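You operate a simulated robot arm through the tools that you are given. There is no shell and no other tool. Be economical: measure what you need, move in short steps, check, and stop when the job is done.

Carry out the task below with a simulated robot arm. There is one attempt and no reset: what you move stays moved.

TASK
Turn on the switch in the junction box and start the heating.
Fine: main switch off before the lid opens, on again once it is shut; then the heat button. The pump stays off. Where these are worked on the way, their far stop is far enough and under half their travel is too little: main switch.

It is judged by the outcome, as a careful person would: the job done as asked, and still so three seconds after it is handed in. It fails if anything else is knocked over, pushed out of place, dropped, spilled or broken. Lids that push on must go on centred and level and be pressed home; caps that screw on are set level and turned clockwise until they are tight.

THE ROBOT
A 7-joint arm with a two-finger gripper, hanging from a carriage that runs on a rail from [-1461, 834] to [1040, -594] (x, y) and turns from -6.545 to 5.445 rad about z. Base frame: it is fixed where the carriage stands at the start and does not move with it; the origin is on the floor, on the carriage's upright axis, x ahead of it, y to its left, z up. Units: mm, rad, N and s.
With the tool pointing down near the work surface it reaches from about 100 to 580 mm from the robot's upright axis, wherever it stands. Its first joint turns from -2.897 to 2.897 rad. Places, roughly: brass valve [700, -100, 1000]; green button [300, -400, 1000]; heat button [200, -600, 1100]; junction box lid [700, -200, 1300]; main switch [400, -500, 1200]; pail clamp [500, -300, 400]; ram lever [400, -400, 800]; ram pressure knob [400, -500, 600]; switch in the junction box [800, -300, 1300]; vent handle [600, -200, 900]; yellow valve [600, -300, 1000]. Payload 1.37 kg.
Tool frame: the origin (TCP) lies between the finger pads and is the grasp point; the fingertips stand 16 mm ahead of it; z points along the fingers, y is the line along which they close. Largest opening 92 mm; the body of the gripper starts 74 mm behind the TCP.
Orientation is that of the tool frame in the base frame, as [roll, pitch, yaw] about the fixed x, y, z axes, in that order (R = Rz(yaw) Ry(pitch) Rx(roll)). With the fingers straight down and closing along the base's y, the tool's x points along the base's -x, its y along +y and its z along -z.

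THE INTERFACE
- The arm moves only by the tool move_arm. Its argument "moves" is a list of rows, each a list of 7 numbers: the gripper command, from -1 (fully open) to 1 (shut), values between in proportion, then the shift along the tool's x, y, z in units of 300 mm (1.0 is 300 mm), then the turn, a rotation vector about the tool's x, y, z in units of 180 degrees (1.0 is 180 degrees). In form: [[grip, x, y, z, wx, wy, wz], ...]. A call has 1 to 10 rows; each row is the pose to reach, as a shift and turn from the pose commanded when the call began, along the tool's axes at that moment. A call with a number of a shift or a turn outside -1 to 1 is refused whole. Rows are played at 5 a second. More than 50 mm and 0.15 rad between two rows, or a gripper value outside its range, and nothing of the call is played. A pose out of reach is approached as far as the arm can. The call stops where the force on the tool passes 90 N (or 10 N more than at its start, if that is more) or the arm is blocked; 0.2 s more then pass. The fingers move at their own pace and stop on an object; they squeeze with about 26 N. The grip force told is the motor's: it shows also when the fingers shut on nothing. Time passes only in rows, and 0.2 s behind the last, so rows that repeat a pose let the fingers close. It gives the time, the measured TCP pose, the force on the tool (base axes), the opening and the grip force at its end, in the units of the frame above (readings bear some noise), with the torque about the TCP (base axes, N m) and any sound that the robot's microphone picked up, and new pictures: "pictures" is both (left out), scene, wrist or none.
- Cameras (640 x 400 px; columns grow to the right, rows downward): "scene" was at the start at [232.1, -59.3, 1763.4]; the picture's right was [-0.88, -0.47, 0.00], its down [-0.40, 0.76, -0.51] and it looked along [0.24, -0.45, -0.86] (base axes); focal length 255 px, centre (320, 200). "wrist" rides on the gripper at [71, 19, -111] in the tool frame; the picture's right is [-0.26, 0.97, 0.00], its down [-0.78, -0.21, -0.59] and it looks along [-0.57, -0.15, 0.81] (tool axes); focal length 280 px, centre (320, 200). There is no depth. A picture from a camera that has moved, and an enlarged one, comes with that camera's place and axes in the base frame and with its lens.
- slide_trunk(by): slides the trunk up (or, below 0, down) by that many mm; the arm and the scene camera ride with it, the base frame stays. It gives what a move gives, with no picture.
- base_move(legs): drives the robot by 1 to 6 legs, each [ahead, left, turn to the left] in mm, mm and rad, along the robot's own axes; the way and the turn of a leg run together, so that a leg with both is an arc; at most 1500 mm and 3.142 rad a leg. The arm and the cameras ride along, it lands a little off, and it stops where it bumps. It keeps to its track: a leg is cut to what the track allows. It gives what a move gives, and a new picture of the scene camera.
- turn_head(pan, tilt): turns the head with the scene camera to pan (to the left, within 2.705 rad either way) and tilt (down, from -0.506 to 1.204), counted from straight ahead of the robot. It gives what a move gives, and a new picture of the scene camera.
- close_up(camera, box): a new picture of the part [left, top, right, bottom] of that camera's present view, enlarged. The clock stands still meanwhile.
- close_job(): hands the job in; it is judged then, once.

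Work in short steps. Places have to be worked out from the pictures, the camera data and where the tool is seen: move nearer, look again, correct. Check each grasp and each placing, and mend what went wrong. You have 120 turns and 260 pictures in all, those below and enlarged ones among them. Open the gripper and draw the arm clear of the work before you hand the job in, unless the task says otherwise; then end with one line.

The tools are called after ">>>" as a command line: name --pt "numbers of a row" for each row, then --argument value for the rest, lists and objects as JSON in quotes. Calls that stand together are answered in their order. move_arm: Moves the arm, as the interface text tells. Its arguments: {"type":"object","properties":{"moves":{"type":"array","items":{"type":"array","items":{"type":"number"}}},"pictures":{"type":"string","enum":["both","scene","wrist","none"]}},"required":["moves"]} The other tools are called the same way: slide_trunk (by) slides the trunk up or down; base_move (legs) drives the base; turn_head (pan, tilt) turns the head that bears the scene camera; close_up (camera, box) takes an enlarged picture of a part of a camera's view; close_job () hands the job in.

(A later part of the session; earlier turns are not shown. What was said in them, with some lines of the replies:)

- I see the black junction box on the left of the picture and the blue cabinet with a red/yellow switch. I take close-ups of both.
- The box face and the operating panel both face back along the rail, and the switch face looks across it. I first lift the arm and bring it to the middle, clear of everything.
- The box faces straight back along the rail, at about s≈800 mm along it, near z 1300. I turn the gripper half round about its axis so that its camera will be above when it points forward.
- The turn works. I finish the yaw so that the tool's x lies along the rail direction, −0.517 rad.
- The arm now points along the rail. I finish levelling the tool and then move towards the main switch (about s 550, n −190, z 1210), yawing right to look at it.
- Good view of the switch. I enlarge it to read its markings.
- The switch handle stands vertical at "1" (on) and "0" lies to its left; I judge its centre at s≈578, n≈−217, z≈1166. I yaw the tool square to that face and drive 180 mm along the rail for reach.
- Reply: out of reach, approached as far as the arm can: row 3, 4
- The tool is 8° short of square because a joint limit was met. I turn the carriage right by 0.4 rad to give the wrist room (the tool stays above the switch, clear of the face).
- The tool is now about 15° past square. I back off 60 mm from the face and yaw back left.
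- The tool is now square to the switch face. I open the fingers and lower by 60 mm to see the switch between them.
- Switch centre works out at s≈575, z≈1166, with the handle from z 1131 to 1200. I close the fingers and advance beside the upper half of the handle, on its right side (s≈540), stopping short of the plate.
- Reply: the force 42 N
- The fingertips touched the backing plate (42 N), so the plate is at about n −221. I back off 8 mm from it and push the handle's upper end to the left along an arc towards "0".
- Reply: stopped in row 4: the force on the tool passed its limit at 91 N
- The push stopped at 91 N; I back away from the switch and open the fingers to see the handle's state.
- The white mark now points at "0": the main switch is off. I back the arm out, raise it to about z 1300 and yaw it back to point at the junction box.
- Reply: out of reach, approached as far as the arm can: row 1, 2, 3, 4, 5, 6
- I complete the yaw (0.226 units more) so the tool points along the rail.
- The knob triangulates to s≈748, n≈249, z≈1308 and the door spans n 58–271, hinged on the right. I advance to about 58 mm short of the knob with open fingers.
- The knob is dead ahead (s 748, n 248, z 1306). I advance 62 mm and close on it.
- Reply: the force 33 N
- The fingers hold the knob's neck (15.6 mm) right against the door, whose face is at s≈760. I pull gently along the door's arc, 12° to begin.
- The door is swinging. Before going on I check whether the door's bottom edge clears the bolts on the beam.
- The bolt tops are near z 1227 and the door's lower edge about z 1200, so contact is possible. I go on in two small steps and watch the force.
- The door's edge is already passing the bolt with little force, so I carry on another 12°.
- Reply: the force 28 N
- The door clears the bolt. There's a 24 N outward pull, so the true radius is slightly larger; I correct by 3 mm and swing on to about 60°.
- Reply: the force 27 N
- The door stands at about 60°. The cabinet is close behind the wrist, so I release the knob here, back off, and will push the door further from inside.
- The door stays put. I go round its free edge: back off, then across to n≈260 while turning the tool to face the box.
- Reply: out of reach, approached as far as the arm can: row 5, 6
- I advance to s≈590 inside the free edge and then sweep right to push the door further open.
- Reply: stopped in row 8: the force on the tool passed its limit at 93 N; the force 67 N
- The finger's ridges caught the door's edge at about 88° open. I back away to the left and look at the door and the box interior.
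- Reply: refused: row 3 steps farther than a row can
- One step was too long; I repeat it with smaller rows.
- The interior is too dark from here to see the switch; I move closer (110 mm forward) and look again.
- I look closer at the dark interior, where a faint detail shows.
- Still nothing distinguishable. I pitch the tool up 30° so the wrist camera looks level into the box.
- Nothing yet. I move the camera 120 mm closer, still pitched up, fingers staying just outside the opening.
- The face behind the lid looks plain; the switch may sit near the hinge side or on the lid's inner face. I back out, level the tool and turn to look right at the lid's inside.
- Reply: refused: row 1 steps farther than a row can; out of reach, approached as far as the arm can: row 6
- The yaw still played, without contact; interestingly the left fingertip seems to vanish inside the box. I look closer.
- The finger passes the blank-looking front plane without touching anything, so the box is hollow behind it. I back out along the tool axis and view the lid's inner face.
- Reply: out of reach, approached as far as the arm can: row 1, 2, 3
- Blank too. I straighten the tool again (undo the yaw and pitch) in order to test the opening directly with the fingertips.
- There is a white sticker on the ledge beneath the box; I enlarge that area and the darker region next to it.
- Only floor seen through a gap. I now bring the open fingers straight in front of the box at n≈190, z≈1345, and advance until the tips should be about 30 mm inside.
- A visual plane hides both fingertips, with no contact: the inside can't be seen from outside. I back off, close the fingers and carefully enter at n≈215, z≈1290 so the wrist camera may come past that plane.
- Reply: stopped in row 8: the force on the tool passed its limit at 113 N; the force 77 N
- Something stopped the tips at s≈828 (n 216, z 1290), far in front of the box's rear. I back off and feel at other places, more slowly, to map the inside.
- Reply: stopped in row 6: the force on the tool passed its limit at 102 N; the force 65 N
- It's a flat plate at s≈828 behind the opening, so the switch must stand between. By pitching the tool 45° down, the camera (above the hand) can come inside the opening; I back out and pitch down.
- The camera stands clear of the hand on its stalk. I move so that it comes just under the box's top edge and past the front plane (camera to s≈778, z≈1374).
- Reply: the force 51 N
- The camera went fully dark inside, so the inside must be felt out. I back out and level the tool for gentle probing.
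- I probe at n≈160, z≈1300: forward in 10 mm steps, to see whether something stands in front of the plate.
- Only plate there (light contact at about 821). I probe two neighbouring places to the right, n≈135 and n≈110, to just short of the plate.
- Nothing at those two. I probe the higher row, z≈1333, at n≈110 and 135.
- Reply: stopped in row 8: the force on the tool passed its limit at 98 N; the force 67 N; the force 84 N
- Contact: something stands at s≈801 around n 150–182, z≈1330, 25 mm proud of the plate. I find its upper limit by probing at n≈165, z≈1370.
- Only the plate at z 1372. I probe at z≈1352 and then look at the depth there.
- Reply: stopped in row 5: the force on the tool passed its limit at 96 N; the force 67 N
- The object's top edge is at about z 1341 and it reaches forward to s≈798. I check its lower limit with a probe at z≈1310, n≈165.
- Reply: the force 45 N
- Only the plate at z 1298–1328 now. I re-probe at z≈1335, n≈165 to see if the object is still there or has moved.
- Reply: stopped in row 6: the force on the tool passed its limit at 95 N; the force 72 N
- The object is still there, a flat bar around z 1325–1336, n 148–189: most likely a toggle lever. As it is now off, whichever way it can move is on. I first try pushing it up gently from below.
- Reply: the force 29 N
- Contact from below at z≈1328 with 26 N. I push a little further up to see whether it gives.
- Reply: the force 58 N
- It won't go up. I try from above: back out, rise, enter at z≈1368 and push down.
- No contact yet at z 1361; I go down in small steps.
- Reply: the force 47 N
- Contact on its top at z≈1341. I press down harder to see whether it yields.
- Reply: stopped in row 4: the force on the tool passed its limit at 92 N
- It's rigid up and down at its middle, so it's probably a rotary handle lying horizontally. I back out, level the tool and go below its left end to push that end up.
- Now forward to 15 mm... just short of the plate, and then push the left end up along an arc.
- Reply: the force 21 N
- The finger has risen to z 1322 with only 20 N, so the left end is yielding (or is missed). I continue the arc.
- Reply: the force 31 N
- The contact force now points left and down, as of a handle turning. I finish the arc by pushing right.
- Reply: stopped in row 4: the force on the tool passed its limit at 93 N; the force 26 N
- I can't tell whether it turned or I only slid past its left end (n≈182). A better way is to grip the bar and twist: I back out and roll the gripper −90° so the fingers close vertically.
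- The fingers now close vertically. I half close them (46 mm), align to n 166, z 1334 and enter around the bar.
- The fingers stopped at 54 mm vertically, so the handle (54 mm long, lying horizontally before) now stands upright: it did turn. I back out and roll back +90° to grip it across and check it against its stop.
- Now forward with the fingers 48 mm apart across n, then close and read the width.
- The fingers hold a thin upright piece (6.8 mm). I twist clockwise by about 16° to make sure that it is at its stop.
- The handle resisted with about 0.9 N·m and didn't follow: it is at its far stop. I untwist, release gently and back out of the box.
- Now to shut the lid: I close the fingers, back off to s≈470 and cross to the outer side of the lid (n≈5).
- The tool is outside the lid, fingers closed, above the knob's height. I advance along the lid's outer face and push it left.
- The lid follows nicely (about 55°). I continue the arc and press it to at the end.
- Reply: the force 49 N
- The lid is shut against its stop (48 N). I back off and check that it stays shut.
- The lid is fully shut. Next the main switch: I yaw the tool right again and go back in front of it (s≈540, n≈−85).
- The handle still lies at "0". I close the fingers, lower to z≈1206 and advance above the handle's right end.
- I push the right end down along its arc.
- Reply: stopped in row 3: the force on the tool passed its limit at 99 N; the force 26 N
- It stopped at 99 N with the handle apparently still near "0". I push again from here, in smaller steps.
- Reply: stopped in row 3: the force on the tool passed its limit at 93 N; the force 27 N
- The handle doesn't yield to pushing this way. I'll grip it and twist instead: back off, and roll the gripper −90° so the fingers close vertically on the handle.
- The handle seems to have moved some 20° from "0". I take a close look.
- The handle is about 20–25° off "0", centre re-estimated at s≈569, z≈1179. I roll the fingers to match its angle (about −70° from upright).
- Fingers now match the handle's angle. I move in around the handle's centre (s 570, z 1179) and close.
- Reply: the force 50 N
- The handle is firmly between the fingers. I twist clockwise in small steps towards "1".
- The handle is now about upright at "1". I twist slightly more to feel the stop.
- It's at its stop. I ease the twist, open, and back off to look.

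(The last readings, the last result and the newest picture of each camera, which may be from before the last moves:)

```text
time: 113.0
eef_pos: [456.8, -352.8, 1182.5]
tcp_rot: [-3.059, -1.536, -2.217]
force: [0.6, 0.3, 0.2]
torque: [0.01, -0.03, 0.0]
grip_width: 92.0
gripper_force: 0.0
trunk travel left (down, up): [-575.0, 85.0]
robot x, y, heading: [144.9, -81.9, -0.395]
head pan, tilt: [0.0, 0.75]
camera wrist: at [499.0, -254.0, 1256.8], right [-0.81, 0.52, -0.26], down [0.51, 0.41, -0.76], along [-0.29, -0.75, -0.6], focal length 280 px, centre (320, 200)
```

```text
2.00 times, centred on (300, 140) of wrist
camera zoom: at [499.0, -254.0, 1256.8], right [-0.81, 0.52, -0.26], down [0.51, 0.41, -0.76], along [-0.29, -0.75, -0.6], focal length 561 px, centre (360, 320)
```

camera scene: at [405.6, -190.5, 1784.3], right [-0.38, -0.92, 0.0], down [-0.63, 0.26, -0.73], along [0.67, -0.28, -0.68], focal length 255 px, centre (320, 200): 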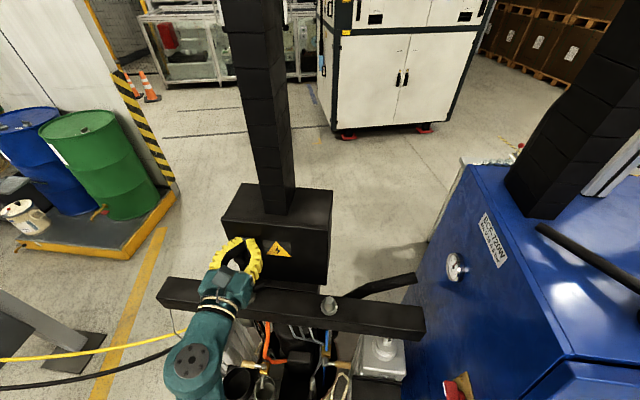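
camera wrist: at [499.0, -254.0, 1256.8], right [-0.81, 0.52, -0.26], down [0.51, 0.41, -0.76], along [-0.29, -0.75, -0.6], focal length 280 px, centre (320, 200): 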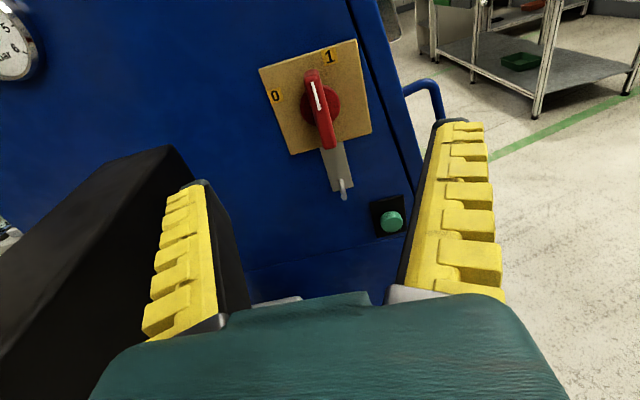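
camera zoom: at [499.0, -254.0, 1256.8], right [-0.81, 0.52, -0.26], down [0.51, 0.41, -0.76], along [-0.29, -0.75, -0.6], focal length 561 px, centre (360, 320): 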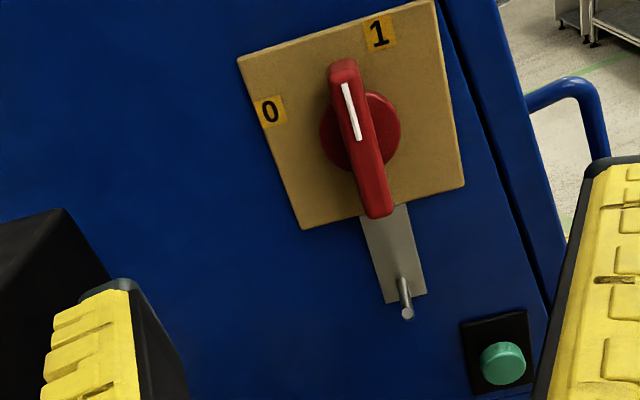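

The main switch is on at "1" again. I retract the arm, turning it back to the rail direction on the way, for the HEAT button.

>>> move_arm --pt "0 0.03 0.02 -0.1 0 0 0" --pt "0 0.06 0.06 -0.2 0.02 0 0" --pt "0 0.09 0.11 -0.3 0.066 0 0" --pt "0 0.12 0.16 -0.36 0.112 0 0" --pt "0 0.15 0.22 -0.36 0.158 0 0" --pt "0 0.18 0.28 -0.36 0.204 0 0" --pt "0 0.2 0.34 -0.36 0.25 0 0" --pt "0 0.2 0.4 -0.36 0.296 0 0" --pt "0 0.2 0.46 -0.36 0.342 0 0" --pt "0 0.2 0.5 -0.36 0.388 0 0" --pictures "none"

>>> move_arm --pt "1 0 0 0 0.046 0 0" --pt "1 0 0 0 0.092 0 0" --pt "1 0 0 0 0.12 0 0" --pictures "none"

>>> turn_head --pan -1.0 --tilt 0.9

```text
time: 115.2
eef_pos: [386.9, -186.5, 1245.9]
tcp_rot: [-1.815, -1.533, -2.242]
force: [0.7, 1.9, 0.0]
torque: [0.04, -0.02, -0.05]
grip_width: 49.1
gripper_force: 2.2
trunk travel left (down, up): [-575.0, 85.0]
robot x, y, heading: [142.9, -82.5, -0.401]
head pan, tilt: [0.0, 0.75]
```

```text
time: 116.0
eef_pos: [387.6, -185.5, 1246.9]
tcp_rot: [-1.523, -1.536, -2.241]
force: [0.9, 0.5, -1.1]
torque: [0.0, -0.03, -0.04]
grip_width: 0.1
gripper_force: 25.7
out of reach, approached as far as the arm can: row 3
trunk travel left (down, up): [-575.0, 85.0]
robot x, y, heading: [145.6, -81.7, -0.399]
head pan, tilt: [0.0, 0.75]
```

```text
time: 117.3
eef_pos: [386.9, -186.4, 1245.5]
tcp_rot: [-1.544, -1.536, -2.225]
force: [0.8, 0.2, 0.0]
torque: [-0.02, -0.01, 0.01]
grip_width: 0.0
gripper_force: 26.5
trunk travel left (down, up): [-575.0, 85.0]
robot x, y, heading: [139.8, -83.4, -0.399]
head pan, tilt: [-1.0, 0.901]
camera scene: at [343.7, -234.2, 1773.3], right [-0.98, -0.18, 0.0], down [-0.14, 0.77, -0.62], along [0.11, -0.61, -0.78], focal length 255 px, centre (320, 200)
```

scene: 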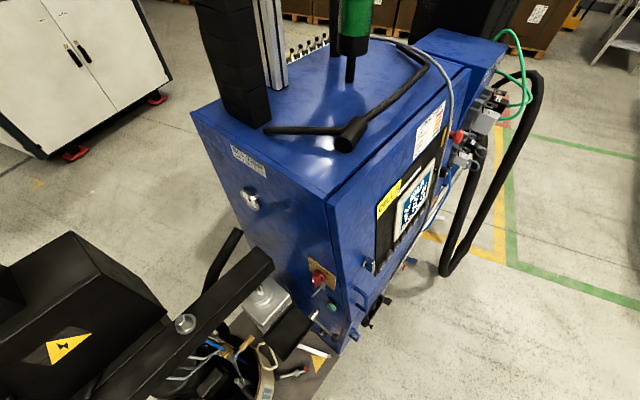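

The tool points nearly along the rail. I drive the carriage 130 mm back along the rail for a better approach to the panel.

>>> base_move --legs '[[-129, 16, 0]]'

>>> turn_head --pan -0.75 --tilt 0.85

>>> close_up --camera "scene" --box '[320, 150, 560, 300]'

```text
time: 118.6
eef_pos: [273.8, -122.2, 1245.3]
tcp_rot: [-1.536, -1.535, -2.233]
force: [0.0, 0.3, -0.4]
torque: [-0.03, -0.02, 0.02]
grip_width: 0.1
gripper_force: 25.5
trunk travel left (down, up): [-575.0, 85.0]
robot x, y, heading: [33.8, -18.4, -0.396]
head pan, tilt: [-1.0, 0.901]
camera scene: at [230.5, -169.7, 1773.3], right [-0.98, -0.17, 0.0], down [-0.14, 0.77, -0.62], along [0.11, -0.61, -0.78], focal length 255 px, centre (320, 200)
```

scene: 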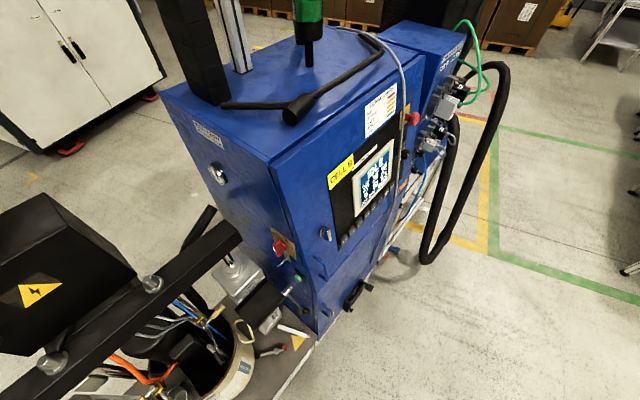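

```text
time: 119.3
eef_pos: [273.4, -121.2, 1246.4]
tcp_rot: [-1.536, -1.536, -2.232]
force: [0.7, 0.1, -0.4]
torque: [0.05, 0.0, 0.0]
grip_width: 0.1
gripper_force: 25.8
trunk travel left (down, up): [-575.0, 85.0]
robot x, y, heading: [30.4, -19.2, -0.401]
head pan, tilt: [-0.75, 0.85]
camera scene: at [249.4, -166.6, 1777.1], right [-0.91, -0.41, 0.0], down [-0.31, 0.68, -0.66], along [0.27, -0.6, -0.75], focal length 255 px, centre (320, 200)
```

scene: 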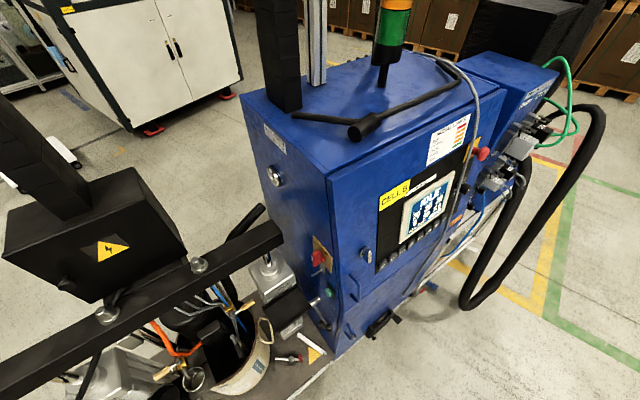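

```text
2.67 times, centred on (440, 225) of scene
camera zoom: at [249.4, -166.6, 1777.1], right [-0.91, -0.41, 0.0], down [-0.31, 0.68, -0.66], along [0.27, -0.6, -0.75], focal length 679 px, centre (0, 133)
```

zoom: 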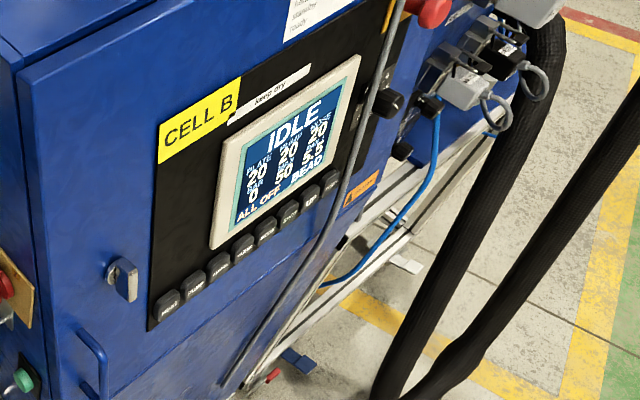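

HEAT triangulates to about s 465, n −361, z 1123, PUMP just to its right. I move the closed fingers across in front of the panel, keeping 100 mm clear.

>>> move_arm --pt "1 -0.03 0.13 0.02 0.007 0 0" --pt "1 -0.06 0.26 0.04 0.014 0 0" --pt "1 -0.09 0.39 0.06 0.021 0 0" --pt "1 -0.12 0.52 0.08 0.028 0 0" --pt "1 -0.14 0.65 0.1 0.035 0 0" --pictures "wrist"

```text
time: 120.5
eef_pos: [187.7, -289.4, 1188.2]
tcp_rot: [-1.366, -1.534, -2.293]
force: [0.2, 0.4, 0.6]
torque: [0.03, 0.01, -0.05]
grip_width: 0.1
gripper_force: 26.1
out of reach, approached as far as the arm can: row 1, 2, 5
trunk travel left (down, up): [-575.0, 85.0]
robot x, y, heading: [33.0, -13.9, -0.396]
head pan, tilt: [-0.75, 0.85]
camera wrist: at [79.8, -256.4, 1258.4], right [-0.47, -0.83, -0.3], down [-0.39, 0.5, -0.78], along [0.79, -0.25, -0.56], focal length 280 px, centre (320, 200)
```

wrist: 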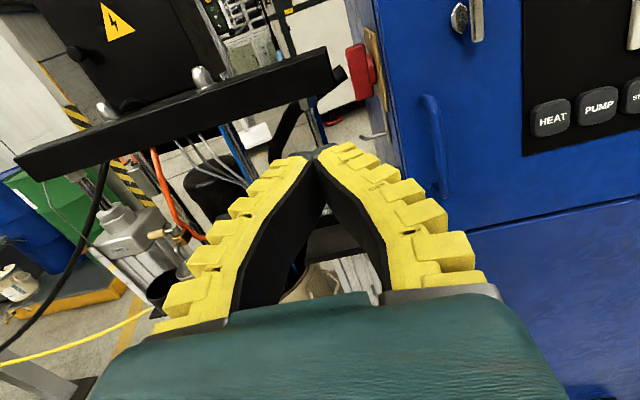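

HEAT refined: s≈475, n≈−377, z≈1094. I move to about 60 mm in front of it.

>>> move_arm --pt "1 -0.05 0.12 0.03 0 0 0" --pt "1 -0.1 0.24 0.06 0 0 0" --pt "1 -0.15 0.36 0.1 0 0 0" --pt "1 -0.2 0.48 0.15 0 0 0" --pt "1 -0.25 0.6 0.2 0 0 0" --pt "1 -0.3 0.72 0.25 0 0 0" --pt "1 -0.313 0.727 0.31 0 0 0" --pictures "wrist"

```text
time: 122.2
eef_pos: [161.7, -525.1, 1084.2]
tcp_rot: [-1.459, -1.534, -2.199]
force: [-0.5, -0.4, -0.3]
torque: [0.0, -0.02, 0.01]
grip_width: 0.1
gripper_force: 25.8
trunk travel left (down, up): [-575.0, 85.0]
robot x, y, heading: [32.2, -17.3, -0.393]
head pan, tilt: [-0.75, 0.85]
camera wrist: at [54.2, -491.1, 1154.8], right [-0.47, -0.83, -0.3], down [-0.39, 0.5, -0.77], along [0.79, -0.25, -0.56], focal length 280 px, centre (320, 200)
```

wrist: 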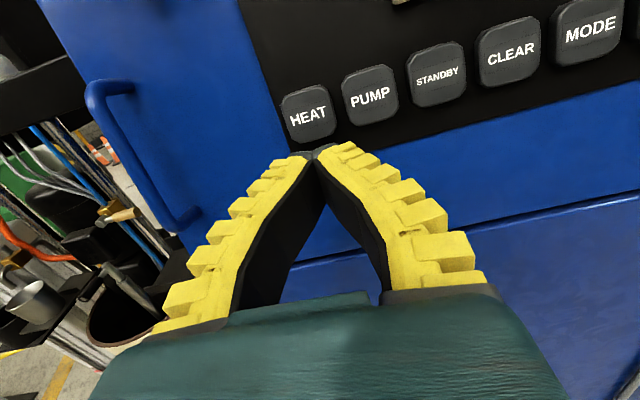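

HEAT is straight ahead (n −373, z 1096), PUMP 42 mm to its right. I line up and press gently.

>>> move_arm --pt "1 0.04 -0.01 0.05 0 0 0" --pt "1 0.04 -0.01 0.13 0 0 0" --pt "1 0.04 -0.01 0.16 0 0 0" --pt "1 0.04 -0.01 0.175 0 0 0" --pt "1 0.04 -0.01 0.19 0 0 0" --pt "1 0.04 -0.01 0.2 0 0 0" --pictures "both"

```text
time: 123.5
eef_pos: [213.9, -550.4, 1098.3]
tcp_rot: [-1.437, -1.537, -2.222]
force: [-1.7, 1.2, -0.7]
torque: [0.04, 0.07, 0.03]
grip_width: 5.7
gripper_force: 28.0
trunk travel left (down, up): [-575.0, 85.0]
robot x, y, heading: [30.8, -17.2, -0.393]
head pan, tilt: [-0.75, 0.85]
heard: click
camera scene: at [249.3, -166.5, 1777.1], right [-0.91, -0.41, 0.0], down [-0.31, 0.68, -0.66], along [0.27, -0.6, -0.75], focal length 255 px, centre (320, 200)
camera wrist: at [106.7, -515.6, 1169.1], right [-0.47, -0.83, -0.3], down [-0.39, 0.5, -0.77], along [0.79, -0.25, -0.56], focal length 280 px, centre (320, 200)
```

scene: 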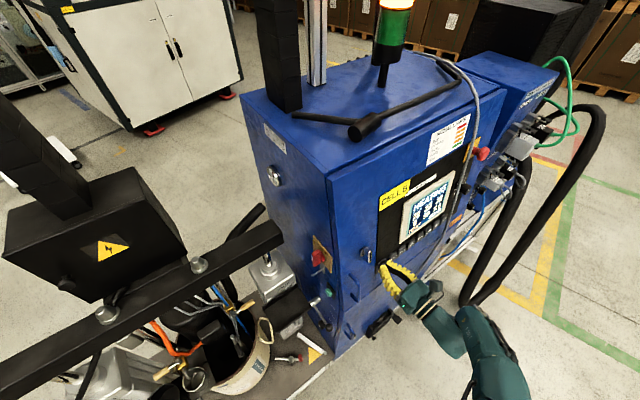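
wrist: 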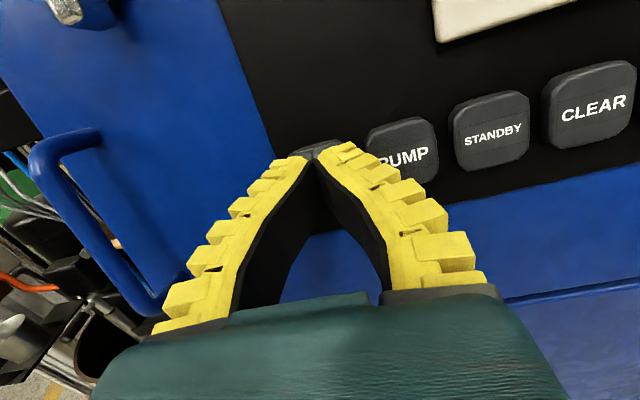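

A click was heard and the display changed. I back off and read the display.

>>> move_arm --pt "1 0 0 -0.08 0 0 0" --pt "1 0 0 -0.2 0 0 0" --pt "1 0.03 -0.05 -0.33 0 0 0" --pt "1 0.08 -0.1 -0.45 0 0 0" --pictures "none"

>>> close_up --camera "scene" --box '[370, 160, 490, 280]'

>>> close_up --camera "wrist" --box '[0, 0, 640, 400]'

```text
time: 124.5
eef_pos: [111.7, -459.9, 1121.9]
tcp_rot: [-1.41, -1.538, -2.249]
force: [0.4, -0.4, 0.7]
torque: [-0.01, 0.0, -0.03]
grip_width: 0.0
gripper_force: 27.7
trunk travel left (down, up): [-575.0, 85.0]
robot x, y, heading: [31.3, -15.8, -0.395]
head pan, tilt: [-0.75, 0.85]
```

```text
3.33 times, centred on (430, 220) of scene
camera zoom: at [249.6, -166.6, 1777.2], right [-0.91, -0.41, 0.0], down [-0.31, 0.68, -0.66], along [0.27, -0.6, -0.75], focal length 848 px, centre (-47, 133)
```

zoom: 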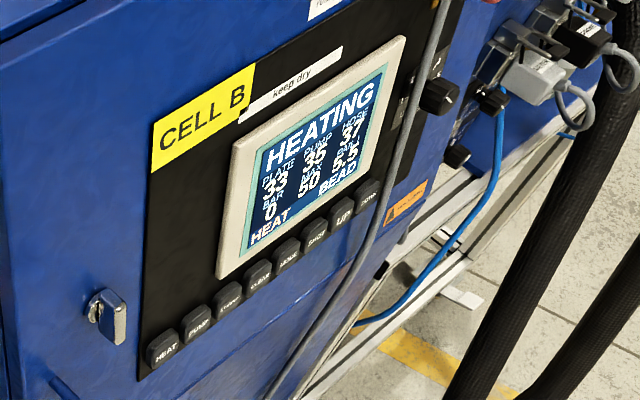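

```text
1.00 times, centred on (320, 200) of wrist (not enlarged: the box is as wide or as high as the picture)
camera zoom: at [4.6, -424.7, 1192.9], right [-0.47, -0.83, -0.29], down [-0.39, 0.5, -0.78], along [0.79, -0.25, -0.56], focal length 280 px, centre (320, 200)
```

zoom: 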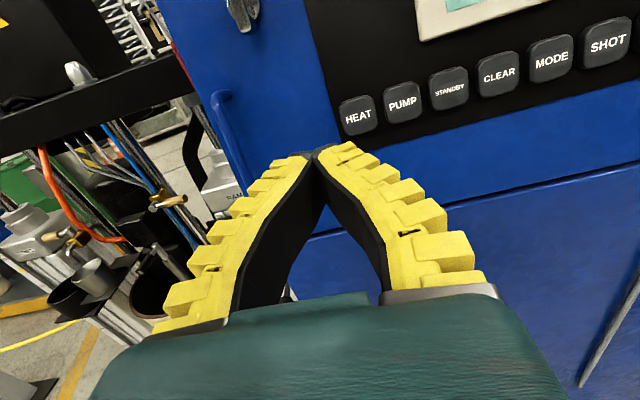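

The display reads "HEATING", with temperatures rising and the pump not on. I open the gripper, draw the arm clear, and take a last look.

>>> move_arm --pt "-1 0.05 -0.15 -0.05 0 0 0" --pt "-1 0.1 -0.3 -0.05 0 0 0" --pt "-1 0.15 -0.45 -0.05 0 0 0" --pt "-1 0.2 -0.6 -0.05 0 0 0" --pt "-1 0.25 -0.75 -0.05 0 0 0" --pictures "scene"

>>> close_up --camera "scene" --box '[380, 170, 470, 260]'

>>> close_up --camera "scene" --box '[0, 150, 360, 375]'

```text
time: 125.8
eef_pos: [208.3, -260.0, 1206.5]
tcp_rot: [-1.433, -1.538, -2.229]
force: [-0.1, -0.6, 1.1]
torque: [-0.01, 0.02, 0.05]
grip_width: 91.9
gripper_force: 0.1
out of reach, approached as far as the arm can: row 3, 4
trunk travel left (down, up): [-575.0, 85.0]
robot x, y, heading: [31.0, -19.6, -0.394]
head pan, tilt: [-0.75, 0.85]
camera scene: at [249.4, -166.7, 1777.1], right [-0.91, -0.41, 0.0], down [-0.31, 0.68, -0.66], along [0.27, -0.6, -0.75], focal length 255 px, centre (320, 200)
```

scene: 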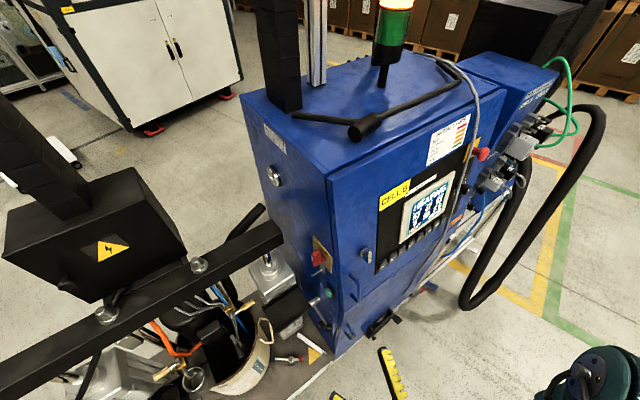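

```text
4.44 times, centred on (425, 215) of scene
camera zoom: at [249.4, -166.7, 1777.1], right [-0.91, -0.41, 0.0], down [-0.31, 0.68, -0.66], along [0.27, -0.6, -0.75], focal length 1131 px, centre (-147, 133)
```

zoom: 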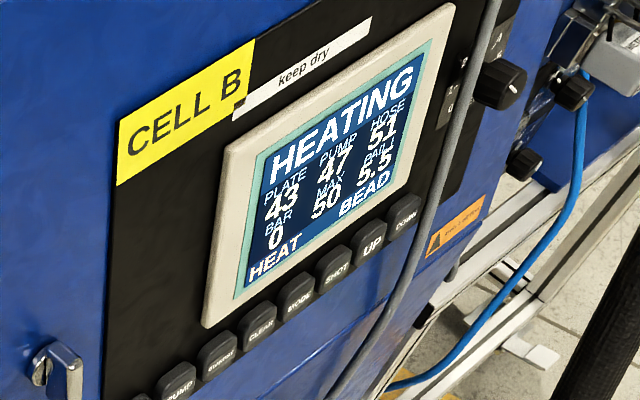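

```text
1.78 times, centred on (180, 262) of scene
camera zoom: at [249.4, -166.7, 1777.1], right [-0.91, -0.41, 0.0], down [-0.31, 0.68, -0.66], along [0.27, -0.6, -0.75], focal length 452 px, centre (569, 89)
```

zoom: 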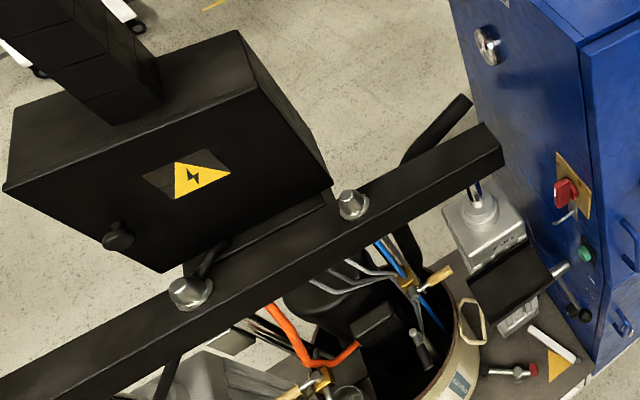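

The panel shows "HEATING" with plate, pump and hose temperatures all rising and 0 bar. The main switch stands at "1", the lid is shut, and the arm is clear, so I hand the job in.

>>> close_job

```text
The job is handed in.
```

The job is handed in: the panel shows HEATING, the main switch is back on, the lid is shut and the pump is off; I turned the junction-box switch to its far stop by feel, because the camera couldn't see inside the box.
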